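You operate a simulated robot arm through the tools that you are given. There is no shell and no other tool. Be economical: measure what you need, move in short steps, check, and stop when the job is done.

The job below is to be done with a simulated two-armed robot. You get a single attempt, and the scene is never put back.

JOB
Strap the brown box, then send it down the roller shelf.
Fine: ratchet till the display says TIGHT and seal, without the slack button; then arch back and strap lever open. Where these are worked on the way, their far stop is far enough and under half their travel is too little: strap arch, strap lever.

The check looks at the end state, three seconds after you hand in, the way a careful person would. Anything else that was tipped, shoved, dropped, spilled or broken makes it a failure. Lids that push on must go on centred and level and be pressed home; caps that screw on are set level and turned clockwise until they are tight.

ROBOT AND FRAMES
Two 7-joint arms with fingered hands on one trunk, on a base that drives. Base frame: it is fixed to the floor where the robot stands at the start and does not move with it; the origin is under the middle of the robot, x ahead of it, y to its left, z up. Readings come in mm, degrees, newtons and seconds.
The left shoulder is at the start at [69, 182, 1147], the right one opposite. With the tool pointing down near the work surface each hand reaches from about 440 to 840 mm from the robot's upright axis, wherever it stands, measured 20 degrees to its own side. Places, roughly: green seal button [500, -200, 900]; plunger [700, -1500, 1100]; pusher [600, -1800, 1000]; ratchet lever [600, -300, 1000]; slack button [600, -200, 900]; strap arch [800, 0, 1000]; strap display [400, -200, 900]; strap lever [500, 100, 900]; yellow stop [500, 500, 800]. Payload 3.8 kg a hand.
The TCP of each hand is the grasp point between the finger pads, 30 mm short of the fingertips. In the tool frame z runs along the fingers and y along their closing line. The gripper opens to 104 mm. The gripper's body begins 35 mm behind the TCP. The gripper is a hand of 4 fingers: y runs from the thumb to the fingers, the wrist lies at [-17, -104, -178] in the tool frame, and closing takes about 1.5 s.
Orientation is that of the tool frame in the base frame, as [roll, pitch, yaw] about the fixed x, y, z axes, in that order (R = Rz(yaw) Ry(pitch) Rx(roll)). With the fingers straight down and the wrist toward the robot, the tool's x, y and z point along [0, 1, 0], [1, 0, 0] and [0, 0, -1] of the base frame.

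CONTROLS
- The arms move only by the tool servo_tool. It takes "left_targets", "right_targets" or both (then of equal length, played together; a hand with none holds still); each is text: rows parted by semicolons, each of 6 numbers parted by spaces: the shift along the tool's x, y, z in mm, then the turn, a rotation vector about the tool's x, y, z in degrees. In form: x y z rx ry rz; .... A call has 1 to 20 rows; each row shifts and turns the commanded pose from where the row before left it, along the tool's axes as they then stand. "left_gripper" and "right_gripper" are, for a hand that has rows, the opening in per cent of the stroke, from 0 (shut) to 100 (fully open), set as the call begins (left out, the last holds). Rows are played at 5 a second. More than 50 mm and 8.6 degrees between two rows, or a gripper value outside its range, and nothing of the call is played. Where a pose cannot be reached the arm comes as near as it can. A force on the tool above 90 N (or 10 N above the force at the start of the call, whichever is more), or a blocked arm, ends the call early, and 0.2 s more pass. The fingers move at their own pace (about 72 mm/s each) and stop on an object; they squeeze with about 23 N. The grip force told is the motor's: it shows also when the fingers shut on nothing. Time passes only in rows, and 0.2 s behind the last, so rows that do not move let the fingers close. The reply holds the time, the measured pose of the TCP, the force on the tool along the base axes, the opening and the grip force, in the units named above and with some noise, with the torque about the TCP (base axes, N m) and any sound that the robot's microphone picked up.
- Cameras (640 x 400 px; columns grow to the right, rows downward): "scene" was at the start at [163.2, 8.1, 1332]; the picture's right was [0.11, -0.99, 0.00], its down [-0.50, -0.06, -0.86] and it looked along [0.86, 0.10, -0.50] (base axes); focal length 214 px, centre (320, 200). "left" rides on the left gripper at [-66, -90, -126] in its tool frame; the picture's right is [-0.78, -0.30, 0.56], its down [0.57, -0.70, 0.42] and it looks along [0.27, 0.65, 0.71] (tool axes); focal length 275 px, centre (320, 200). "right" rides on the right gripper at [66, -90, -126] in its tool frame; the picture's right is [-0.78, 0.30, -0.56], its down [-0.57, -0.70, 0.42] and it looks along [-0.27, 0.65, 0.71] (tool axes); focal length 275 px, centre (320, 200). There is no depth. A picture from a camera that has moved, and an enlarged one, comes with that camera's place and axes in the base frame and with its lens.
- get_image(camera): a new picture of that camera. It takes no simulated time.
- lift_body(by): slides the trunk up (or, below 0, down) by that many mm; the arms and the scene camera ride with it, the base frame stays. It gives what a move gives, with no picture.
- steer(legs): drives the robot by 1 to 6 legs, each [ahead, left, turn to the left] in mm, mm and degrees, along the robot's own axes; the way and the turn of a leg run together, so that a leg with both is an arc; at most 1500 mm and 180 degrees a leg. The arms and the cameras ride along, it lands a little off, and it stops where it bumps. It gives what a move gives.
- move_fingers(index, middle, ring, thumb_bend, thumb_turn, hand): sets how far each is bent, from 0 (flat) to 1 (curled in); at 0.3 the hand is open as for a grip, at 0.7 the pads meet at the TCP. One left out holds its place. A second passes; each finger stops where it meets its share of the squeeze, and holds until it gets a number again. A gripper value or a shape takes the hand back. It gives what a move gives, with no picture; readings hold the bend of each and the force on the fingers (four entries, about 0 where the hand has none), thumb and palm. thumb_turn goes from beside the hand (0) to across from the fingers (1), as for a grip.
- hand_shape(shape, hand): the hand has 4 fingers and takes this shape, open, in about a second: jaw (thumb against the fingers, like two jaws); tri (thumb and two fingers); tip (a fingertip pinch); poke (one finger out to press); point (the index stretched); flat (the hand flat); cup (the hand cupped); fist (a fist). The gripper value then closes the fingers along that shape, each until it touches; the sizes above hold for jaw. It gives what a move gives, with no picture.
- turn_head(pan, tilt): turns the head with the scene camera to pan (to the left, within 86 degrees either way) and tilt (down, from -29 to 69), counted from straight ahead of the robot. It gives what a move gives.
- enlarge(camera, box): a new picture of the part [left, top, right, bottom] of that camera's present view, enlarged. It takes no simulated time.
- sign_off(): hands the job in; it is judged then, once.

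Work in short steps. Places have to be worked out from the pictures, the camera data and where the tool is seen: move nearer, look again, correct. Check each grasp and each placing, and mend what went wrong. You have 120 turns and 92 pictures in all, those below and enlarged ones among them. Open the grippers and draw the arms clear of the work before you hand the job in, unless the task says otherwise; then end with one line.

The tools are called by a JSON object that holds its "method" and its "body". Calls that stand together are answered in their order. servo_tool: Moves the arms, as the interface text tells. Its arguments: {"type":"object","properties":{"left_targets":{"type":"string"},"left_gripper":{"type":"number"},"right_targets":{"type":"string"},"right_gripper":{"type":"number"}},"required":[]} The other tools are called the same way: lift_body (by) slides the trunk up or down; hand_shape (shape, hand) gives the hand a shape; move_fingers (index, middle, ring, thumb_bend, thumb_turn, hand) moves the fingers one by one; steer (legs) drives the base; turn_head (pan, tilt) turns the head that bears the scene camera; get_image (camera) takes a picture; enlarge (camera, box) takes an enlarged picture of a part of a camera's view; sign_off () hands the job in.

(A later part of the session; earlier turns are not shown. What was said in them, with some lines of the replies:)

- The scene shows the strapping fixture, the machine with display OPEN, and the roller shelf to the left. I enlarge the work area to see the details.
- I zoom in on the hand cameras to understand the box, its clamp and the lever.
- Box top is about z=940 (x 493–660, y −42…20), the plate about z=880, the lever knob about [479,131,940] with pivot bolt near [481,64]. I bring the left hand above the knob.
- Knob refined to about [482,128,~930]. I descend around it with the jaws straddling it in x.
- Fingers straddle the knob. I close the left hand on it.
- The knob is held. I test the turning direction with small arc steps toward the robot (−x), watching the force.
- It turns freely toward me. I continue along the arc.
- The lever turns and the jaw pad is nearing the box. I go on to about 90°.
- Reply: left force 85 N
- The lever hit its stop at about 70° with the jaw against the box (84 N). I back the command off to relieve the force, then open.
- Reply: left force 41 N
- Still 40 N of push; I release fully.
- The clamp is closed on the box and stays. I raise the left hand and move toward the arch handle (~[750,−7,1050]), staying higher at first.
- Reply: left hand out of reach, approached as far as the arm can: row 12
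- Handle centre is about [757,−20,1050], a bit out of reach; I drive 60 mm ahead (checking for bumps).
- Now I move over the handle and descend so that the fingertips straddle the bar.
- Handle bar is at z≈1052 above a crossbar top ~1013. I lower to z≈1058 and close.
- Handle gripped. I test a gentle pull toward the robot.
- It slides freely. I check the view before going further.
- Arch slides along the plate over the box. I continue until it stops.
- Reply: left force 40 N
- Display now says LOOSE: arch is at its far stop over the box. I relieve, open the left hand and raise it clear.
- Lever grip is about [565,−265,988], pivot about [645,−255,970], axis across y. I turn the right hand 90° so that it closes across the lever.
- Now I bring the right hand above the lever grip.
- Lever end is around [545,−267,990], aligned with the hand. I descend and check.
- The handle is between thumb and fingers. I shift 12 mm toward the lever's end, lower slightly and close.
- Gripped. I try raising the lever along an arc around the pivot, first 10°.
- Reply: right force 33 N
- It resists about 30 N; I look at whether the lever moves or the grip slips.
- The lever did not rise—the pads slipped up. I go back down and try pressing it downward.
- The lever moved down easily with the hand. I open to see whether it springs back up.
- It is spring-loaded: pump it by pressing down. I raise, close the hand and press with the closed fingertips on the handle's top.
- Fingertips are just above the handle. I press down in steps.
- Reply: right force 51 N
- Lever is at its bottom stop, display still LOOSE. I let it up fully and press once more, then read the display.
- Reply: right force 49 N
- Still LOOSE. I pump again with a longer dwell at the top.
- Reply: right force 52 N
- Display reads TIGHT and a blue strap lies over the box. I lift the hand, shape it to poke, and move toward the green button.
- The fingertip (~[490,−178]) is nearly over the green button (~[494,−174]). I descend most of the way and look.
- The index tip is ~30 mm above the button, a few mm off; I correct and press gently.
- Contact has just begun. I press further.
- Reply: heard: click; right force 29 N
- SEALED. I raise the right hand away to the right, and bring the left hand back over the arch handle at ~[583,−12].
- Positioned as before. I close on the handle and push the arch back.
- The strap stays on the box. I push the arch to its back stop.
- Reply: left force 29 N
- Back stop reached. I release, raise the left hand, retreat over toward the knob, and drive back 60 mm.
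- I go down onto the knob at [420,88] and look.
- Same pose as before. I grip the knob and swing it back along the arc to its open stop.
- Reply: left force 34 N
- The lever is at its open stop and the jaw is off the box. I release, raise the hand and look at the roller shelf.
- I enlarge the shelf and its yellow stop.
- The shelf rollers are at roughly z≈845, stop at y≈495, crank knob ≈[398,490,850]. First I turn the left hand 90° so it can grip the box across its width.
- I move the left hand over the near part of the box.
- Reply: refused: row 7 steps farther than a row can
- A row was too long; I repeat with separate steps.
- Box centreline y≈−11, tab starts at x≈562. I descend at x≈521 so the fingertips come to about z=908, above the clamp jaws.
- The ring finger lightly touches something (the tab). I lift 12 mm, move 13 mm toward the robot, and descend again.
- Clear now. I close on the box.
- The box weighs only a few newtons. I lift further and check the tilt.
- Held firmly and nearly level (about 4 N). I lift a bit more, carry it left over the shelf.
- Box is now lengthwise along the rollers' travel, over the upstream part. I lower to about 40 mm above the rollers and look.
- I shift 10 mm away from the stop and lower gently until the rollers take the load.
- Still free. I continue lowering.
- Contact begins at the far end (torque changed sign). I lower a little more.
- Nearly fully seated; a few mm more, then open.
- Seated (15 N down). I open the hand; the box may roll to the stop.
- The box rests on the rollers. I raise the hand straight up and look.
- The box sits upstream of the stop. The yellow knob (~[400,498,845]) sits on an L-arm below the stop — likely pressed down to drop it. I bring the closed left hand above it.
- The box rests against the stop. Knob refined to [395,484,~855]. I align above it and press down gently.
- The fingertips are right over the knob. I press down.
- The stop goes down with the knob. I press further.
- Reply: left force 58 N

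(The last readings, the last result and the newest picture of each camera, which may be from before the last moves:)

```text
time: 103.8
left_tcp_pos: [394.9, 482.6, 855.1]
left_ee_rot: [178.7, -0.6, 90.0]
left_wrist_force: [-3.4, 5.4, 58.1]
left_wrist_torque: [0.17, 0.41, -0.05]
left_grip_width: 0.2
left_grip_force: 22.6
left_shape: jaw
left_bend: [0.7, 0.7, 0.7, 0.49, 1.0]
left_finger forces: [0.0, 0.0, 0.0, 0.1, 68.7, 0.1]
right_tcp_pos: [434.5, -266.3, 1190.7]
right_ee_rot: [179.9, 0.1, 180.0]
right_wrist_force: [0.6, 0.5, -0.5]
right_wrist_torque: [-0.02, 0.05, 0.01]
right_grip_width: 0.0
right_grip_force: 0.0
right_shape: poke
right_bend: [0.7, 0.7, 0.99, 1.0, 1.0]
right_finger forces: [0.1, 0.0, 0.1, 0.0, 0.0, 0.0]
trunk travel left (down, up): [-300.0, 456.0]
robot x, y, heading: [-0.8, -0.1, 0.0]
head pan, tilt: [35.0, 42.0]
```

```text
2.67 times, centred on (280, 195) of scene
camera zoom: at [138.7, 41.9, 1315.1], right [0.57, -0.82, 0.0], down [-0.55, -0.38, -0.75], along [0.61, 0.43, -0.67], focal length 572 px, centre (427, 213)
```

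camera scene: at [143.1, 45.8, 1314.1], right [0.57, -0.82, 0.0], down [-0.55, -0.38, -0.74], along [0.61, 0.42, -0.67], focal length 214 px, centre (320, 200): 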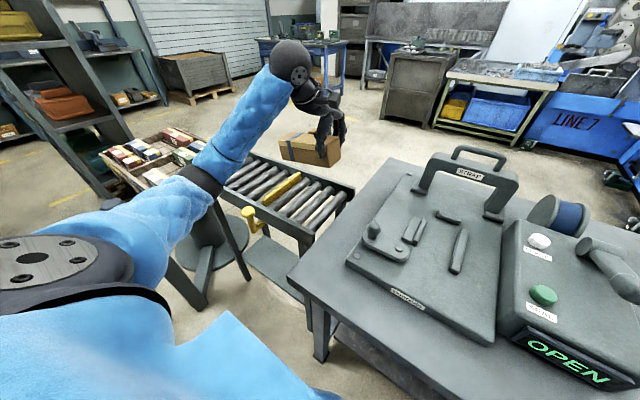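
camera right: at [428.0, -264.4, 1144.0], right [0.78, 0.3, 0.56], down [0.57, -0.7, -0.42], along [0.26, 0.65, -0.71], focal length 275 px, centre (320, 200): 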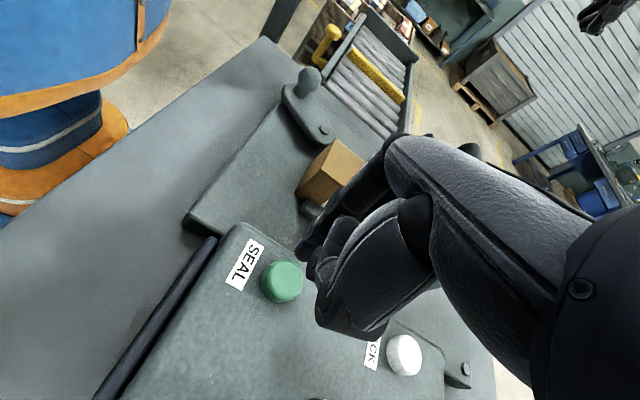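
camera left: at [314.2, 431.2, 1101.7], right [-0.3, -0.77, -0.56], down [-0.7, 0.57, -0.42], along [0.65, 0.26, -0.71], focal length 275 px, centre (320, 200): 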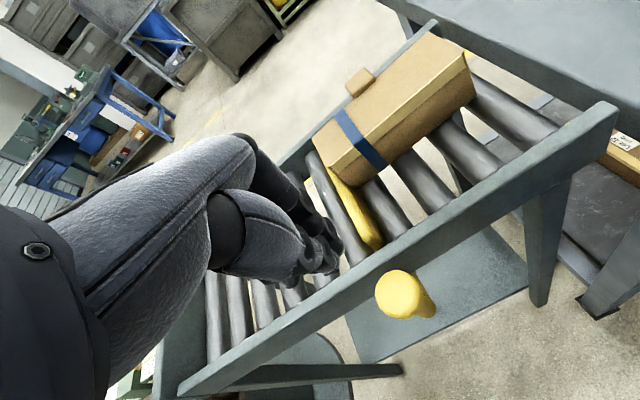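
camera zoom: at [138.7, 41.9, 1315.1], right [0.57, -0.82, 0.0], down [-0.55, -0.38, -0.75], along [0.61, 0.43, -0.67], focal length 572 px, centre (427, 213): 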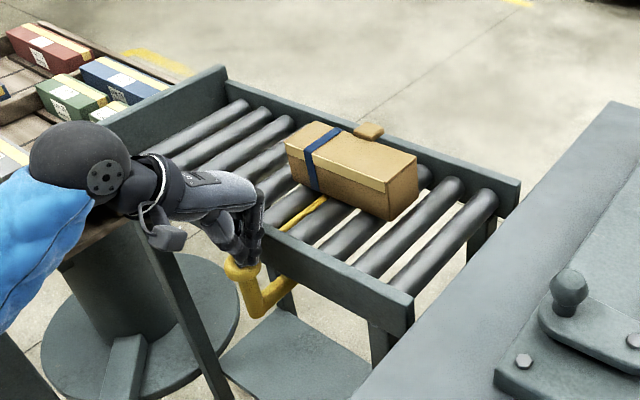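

The stop is fully down and the box is rolling downstream. I hold it down while the box passes.

{"method": "servo_tool", "body": {"left_targets": "0 0 0 0 0 0; 0 0 0 0 0 0; 0 0 0 0 0 0; 0 0 0 0 0 0; 0 0 0 0 0 0; 0 0 0 0 0 0; 0 0 0 0 0 0; 0 0 0 0 0 0; 0 0 0 0 0 0; 0 0 0 0 0 0; 0 0 0 0 0 0; 0 0 0 0 0 0; 0 0 0 0 0 0; 0 0 0 0 0 0; 0 0 0 0 0 0"}}

{"method": "enlarge", "body": {"camera": "scene", "box": [180, 120, 380, 270]}}

```text
time: 107.0
left_tcp_pos: [395.4, 482.0, 853.8]
left_ee_rot: [178.7, -0.5, 90.1]
left_wrist_force: [-4.0, 5.6, 58.6]
left_wrist_torque: [0.21, 0.42, -0.03]
left_grip_width: 0.0
left_grip_force: 22.9
left_shape: jaw
left_bend: [0.7, 0.7, 0.7, 0.49, 1.0]
left_finger forces: [0.0, 0.0, 0.1, 0.0, 70.0, 0.1]
right_tcp_pos: [434.3, -267.8, 1191.6]
right_ee_rot: [179.8, 0.2, 179.9]
right_wrist_force: [0.0, -0.5, -0.1]
right_wrist_torque: [-0.01, 0.01, 0.02]
right_grip_width: 0.0
right_grip_force: 0.0
right_shape: poke
right_bend: [0.7, 0.7, 0.99, 1.0, 1.0]
right_finger forces: [0.1, 0.1, 0.0, 0.0, 0.0, 0.0]
trunk travel left (down, up): [-300.0, 456.0]
robot x, y, heading: [1.1, 1.0, -0.2]
head pan, tilt: [35.0, 42.0]
```

```text
2.67 times, centred on (280, 195) of scene
camera zoom: at [138.6, 41.9, 1314.9], right [0.57, -0.82, 0.0], down [-0.55, -0.38, -0.75], along [0.61, 0.43, -0.67], focal length 572 px, centre (427, 213)
```

zoom: 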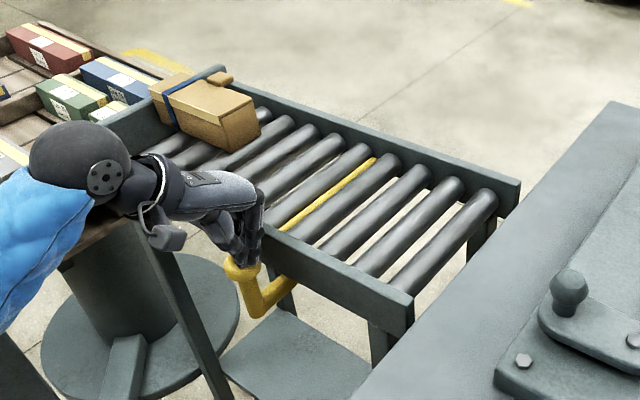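

The box has reached the end. I raise the left hand clear and check.

{"method": "servo_tool", "body": {"left_targets": "0 0 -15 0 0 0; 0 0 -30 0 0 0; 0 0 -45 0 0 0; 0 0 -45 0 0 0; 0 0 -45 0 0 0; 0 0 -45 0 0 0; 0 0 -45 0 0 0; -45 0 0 0 0 0; -45 15 0 0 0 0; -45 15 0 0 0 0; -45 15 0 0 0 0; 0 0 0 0 0 0", "left_gripper": 100}}

{"method": "hand_shape", "body": {"hand": "right", "shape": "jaw"}}

{"method": "get_image", "body": {"camera": "scene"}}

{"method": "get_image", "body": {"camera": "left"}}

```text
time: 109.5
left_tcp_pos: [438.5, 306.4, 1114.0]
left_ee_rot: [-180.0, 0.1, 89.9]
left_wrist_force: [0.5, 0.7, 0.2]
left_wrist_torque: [-0.06, -0.01, 0.01]
left_grip_width: 103.9
left_grip_force: 0.0
left_shape: jaw
left_bend: [0.3, 0.3, 0.3, 0.3, 0.97]
left_finger forces: [0.0, 0.1, 0.0, 0.0, 0.0, 0.0]
right_tcp_pos: [436.5, -263.0, 1190.9]
right_ee_rot: [-179.9, 0.0, 180.0]
right_wrist_force: [-0.3, -0.5, -0.9]
right_wrist_torque: [0.02, -0.01, -0.02]
right_grip_width: 0.0
right_grip_force: 0.1
right_shape: poke
right_bend: [0.7, 0.7, 0.99, 1.0, 1.0]
right_finger forces: [0.1, 0.0, 0.0, 0.0, 0.1, 0.0]
trunk travel left (down, up): [-300.0, 456.0]
robot x, y, heading: [-1.5, -0.8, -0.1]
head pan, tilt: [35.0, 42.0]
```

```text
time: 110.5
left_tcp_pos: [438.0, 304.9, 1114.9]
left_ee_rot: [180.0, 0.0, 89.9]
left_wrist_force: [0.5, -0.4, -0.3]
left_wrist_torque: [0.06, 0.0, 0.0]
left_grip_width: 103.8
left_grip_force: 0.1
left_shape: jaw
left_bend: [0.3, 0.3, 0.3, 0.3, 0.97]
left_finger forces: [0.0, 0.0, 0.1, 0.0, 0.0, 0.1]
right_tcp_pos: [437.3, -261.9, 1190.6]
right_ee_rot: [179.9, -0.1, 180.0]
right_wrist_force: [0.0, 0.4, -0.3]
right_wrist_torque: [0.02, 0.0, 0.02]
right_grip_width: 104.1
right_grip_force: 0.0
right_shape: jaw
right_bend: [0.3, 0.3, 0.3, 0.3, 0.97]
right_finger forces: [0.0, 0.1, 0.0, 0.0, 0.0, 0.0]
trunk travel left (down, up): [-300.0, 456.0]
robot x, y, heading: [-0.8, 1.0, -0.2]
head pan, tilt: [35.0, 42.0]
```

```text
14 pictures are left
camera scene: at [142.7, 45.7, 1314.1], right [0.57, -0.82, 0.0], down [-0.55, -0.38, -0.74], along [0.61, 0.43, -0.67], focal length 214 px, centre (320, 200)
```

scene: 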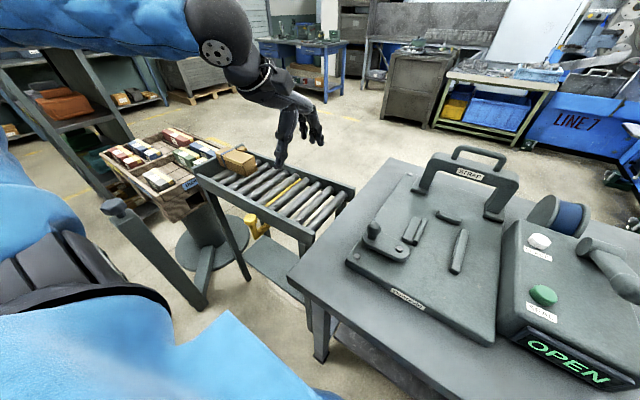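

```text
13 pictures are left
camera left: at [348.3, 239.3, 1239.1], right [-0.3, -0.78, -0.56], down [-0.7, 0.57, -0.42], along [0.65, 0.26, -0.71], focal length 275 px, centre (320, 200)
```

left: 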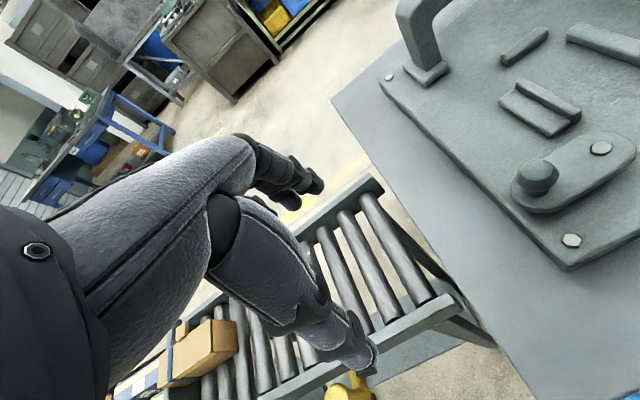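

I zoom on the box's final place.

{"method": "enlarge", "body": {"camera": "scene", "box": [150, 120, 350, 260]}}

{"method": "enlarge", "body": {"camera": "left", "box": [100, 260, 300, 400]}}

```text
2.86 times, centred on (250, 190) of scene
camera zoom: at [142.7, 45.7, 1314.1], right [0.57, -0.82, 0.0], down [-0.55, -0.38, -0.74], along [0.61, 0.43, -0.67], focal length 613 px, centre (520, 229)
```

zoom: 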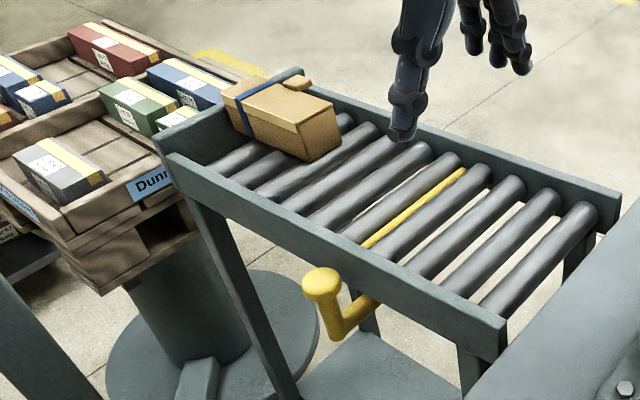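

```text
2.86 times, centred on (200, 330) of left
camera zoom: at [348.3, 239.3, 1239.1], right [-0.3, -0.78, -0.56], down [-0.7, 0.57, -0.42], along [0.65, 0.26, -0.71], focal length 786 px, centre (663, -171)
```

zoom: 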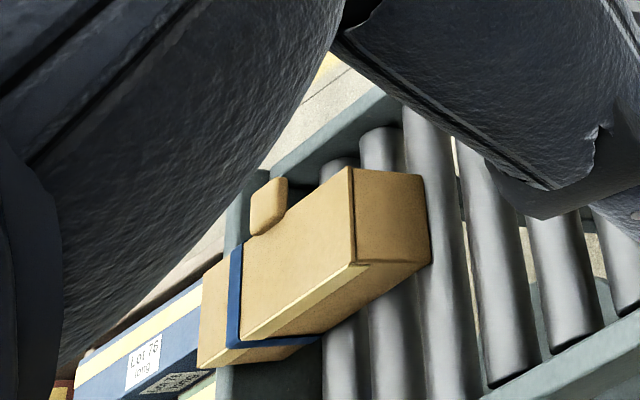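

The box seems to sit against the end plate; I move the left hand (high, clear) for a better look.

{"method": "servo_tool", "body": {"left_targets": "45 -3 0 0 0 0; 45 -3 0 0 0 0; 45 -3 0 0 0 0; 45 0 0 0 0 0; 45 0 0 0 0 0; 45 0 0 0 0 0; 45 0 0 0 0 0; 45 0 0 0 0 0; 45 0 0 0 0 0; 0 0 0 0 0 0"}}

{"method": "get_image", "body": {"camera": "left"}}

```text
time: 112.7
left_tcp_pos: [431.2, 708.1, 1111.2]
left_ee_rot: [-180.0, 0.0, 90.0]
left_wrist_force: [-0.5, -0.7, -0.4]
left_wrist_torque: [-0.05, 0.01, -0.02]
left_grip_width: 103.8
left_grip_force: 0.0
left_shape: jaw
left_bend: [0.3, 0.3, 0.3, 0.3, 0.97]
left_finger forces: [0.0, 0.0, 0.0, 0.1, 0.1, 0.0]
right_tcp_pos: [436.7, -263.2, 1190.8]
right_ee_rot: [-179.9, 0.0, 179.9]
right_wrist_force: [-0.7, -0.3, 1.2]
right_wrist_torque: [-0.03, 0.0, 0.0]
right_grip_width: 104.1
right_grip_force: 0.0
right_shape: jaw
right_bend: [0.3, 0.3, 0.3, 0.3, 0.97]
right_finger forces: [0.0, 0.1, 0.1, 0.0, 0.0, 0.1]
trunk travel left (down, up): [-300.0, 456.0]
robot x, y, heading: [-0.1, -1.6, -0.1]
head pan, tilt: [35.0, 42.0]
```

```text
10 pictures are left
camera left: at [342.1, 641.3, 1235.9], right [-0.3, -0.77, -0.56], down [-0.7, 0.57, -0.42], along [0.65, 0.26, -0.71], focal length 275 px, centre (320, 200)
```

left: 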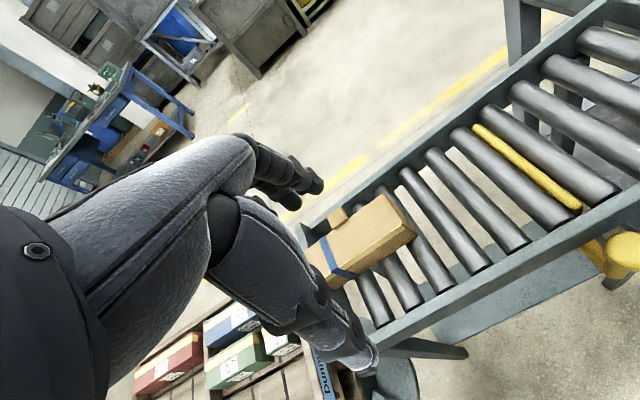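

The hand hides the box's end. I move a bit further along and zoom.

{"method": "servo_tool", "body": {"left_targets": "35 0 0 0 0 0; 35 0 0 0 0 0; 35 0 0 0 0 0; 0 0 0 0 0 0"}}

{"method": "enlarge", "body": {"camera": "left", "box": [280, 120, 540, 340]}}

```text
time: 113.7
left_tcp_pos: [426.9, 783.8, 1113.2]
left_ee_rot: [-179.8, 0.1, 89.9]
left_wrist_force: [0.5, 0.6, 0.4]
left_wrist_torque: [0.0, 0.02, -0.03]
left_grip_width: 103.8
left_grip_force: 0.1
left_shape: jaw
left_bend: [0.3, 0.3, 0.3, 0.3, 0.97]
left_finger forces: [0.0, 0.0, 0.0, 0.0, 0.1, 0.0]
left hand out of reach, approached as far as the arm can: row 3
right_tcp_pos: [439.4, -262.7, 1188.3]
right_ee_rot: [-179.8, -0.2, 179.9]
right_wrist_force: [0.8, 0.3, -0.6]
right_wrist_torque: [0.01, 0.0, 0.03]
right_grip_width: 103.7
right_grip_force: 0.1
right_shape: jaw
right_bend: [0.3, 0.3, 0.3, 0.3, 0.97]
right_finger forces: [0.0, 0.1, 0.0, 0.0, 0.1, 0.0]
trunk travel left (down, up): [-300.0, 456.0]
robot x, y, heading: [1.1, 0.5, -0.3]
head pan, tilt: [35.0, 42.0]
```

```text
1.82 times, centred on (410, 230) of left
camera zoom: at [337.3, 717.2, 1237.3], right [-0.3, -0.77, -0.56], down [-0.7, 0.57, -0.42], along [0.65, 0.26, -0.72], focal length 500 px, centre (156, 146)
```

zoom: 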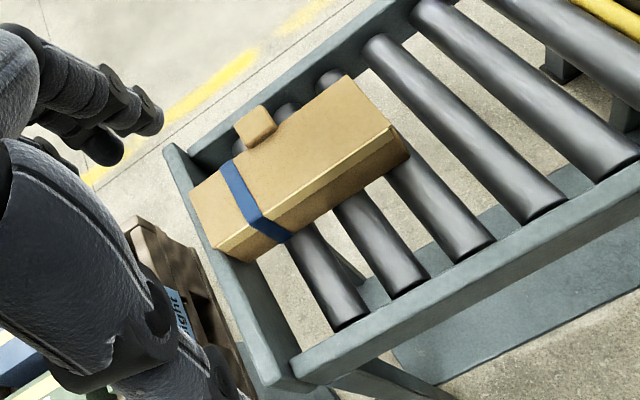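

The box lies flat on the rollers, against the end plate. I draw the left arm back to a clear pose.

{"method": "servo_tool", "body": {"left_targets": "-45 0 -10 0 0 0; -45 0 -10 0 0 0; -45 0 -10 0 0 0; -45 0 -10 0 0 0; -45 0 0 0 0 0; -45 0 0 0 0 0; -45 0 0 0 0 0; -45 0 0 0 0 0; -45 0 0 0 0 0; 0 0 0 0 0 0"}}

{"method": "get_image", "body": {"camera": "scene"}}

```text
time: 115.8
left_tcp_pos: [422.6, 376.4, 1153.5]
left_ee_rot: [-180.0, -0.1, 89.9]
left_wrist_force: [1.0, 0.1, -0.5]
left_wrist_torque: [0.0, 0.0, 0.02]
left_grip_width: 103.9
left_grip_force: 0.1
left_shape: jaw
left_bend: [0.3, 0.3, 0.3, 0.3, 0.97]
left_finger forces: [0.0, 0.0, 0.1, 0.1, 0.0, 0.0]
right_tcp_pos: [438.5, -261.6, 1189.8]
right_ee_rot: [180.0, 0.0, 179.8]
right_wrist_force: [0.0, 0.5, -0.1]
right_wrist_torque: [-0.01, -0.02, 0.0]
right_grip_width: 103.9
right_grip_force: 0.0
right_shape: jaw
right_bend: [0.3, 0.3, 0.3, 0.3, 0.97]
right_finger forces: [0.1, 0.1, 0.0, 0.0, 0.0, 0.1]
trunk travel left (down, up): [-300.0, 456.0]
robot x, y, heading: [3.6, -1.6, -0.3]
head pan, tilt: [35.0, 42.0]
```

```text
8 pictures are left
camera scene: at [142.3, 46.3, 1314.2], right [0.57, -0.82, 0.0], down [-0.55, -0.38, -0.74], along [0.61, 0.43, -0.67], focal length 214 px, centre (320, 200)
```

scene: 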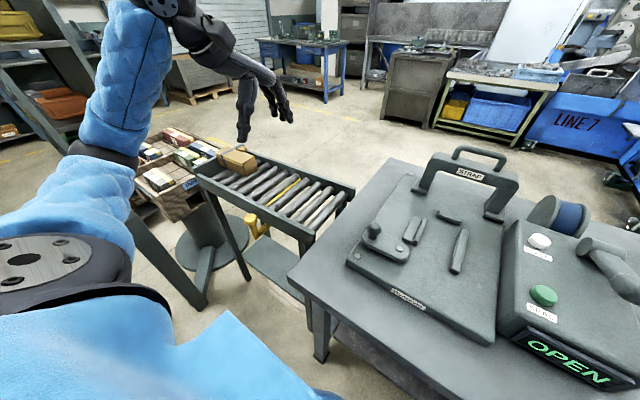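

All is in order: box strapped and sealed, arch back, lever open, box at the shelf's end, hands open and clear. I hand in.

{"method": "sign_off", "body": {}}

```text
The job is handed in.
```

The brown box is strapped, ratcheted to TIGHT without the slack button, and sealed. The arch is back and the strap lever open, and the box has rolled down to the end plate of the roller shelf. The job is handed in.
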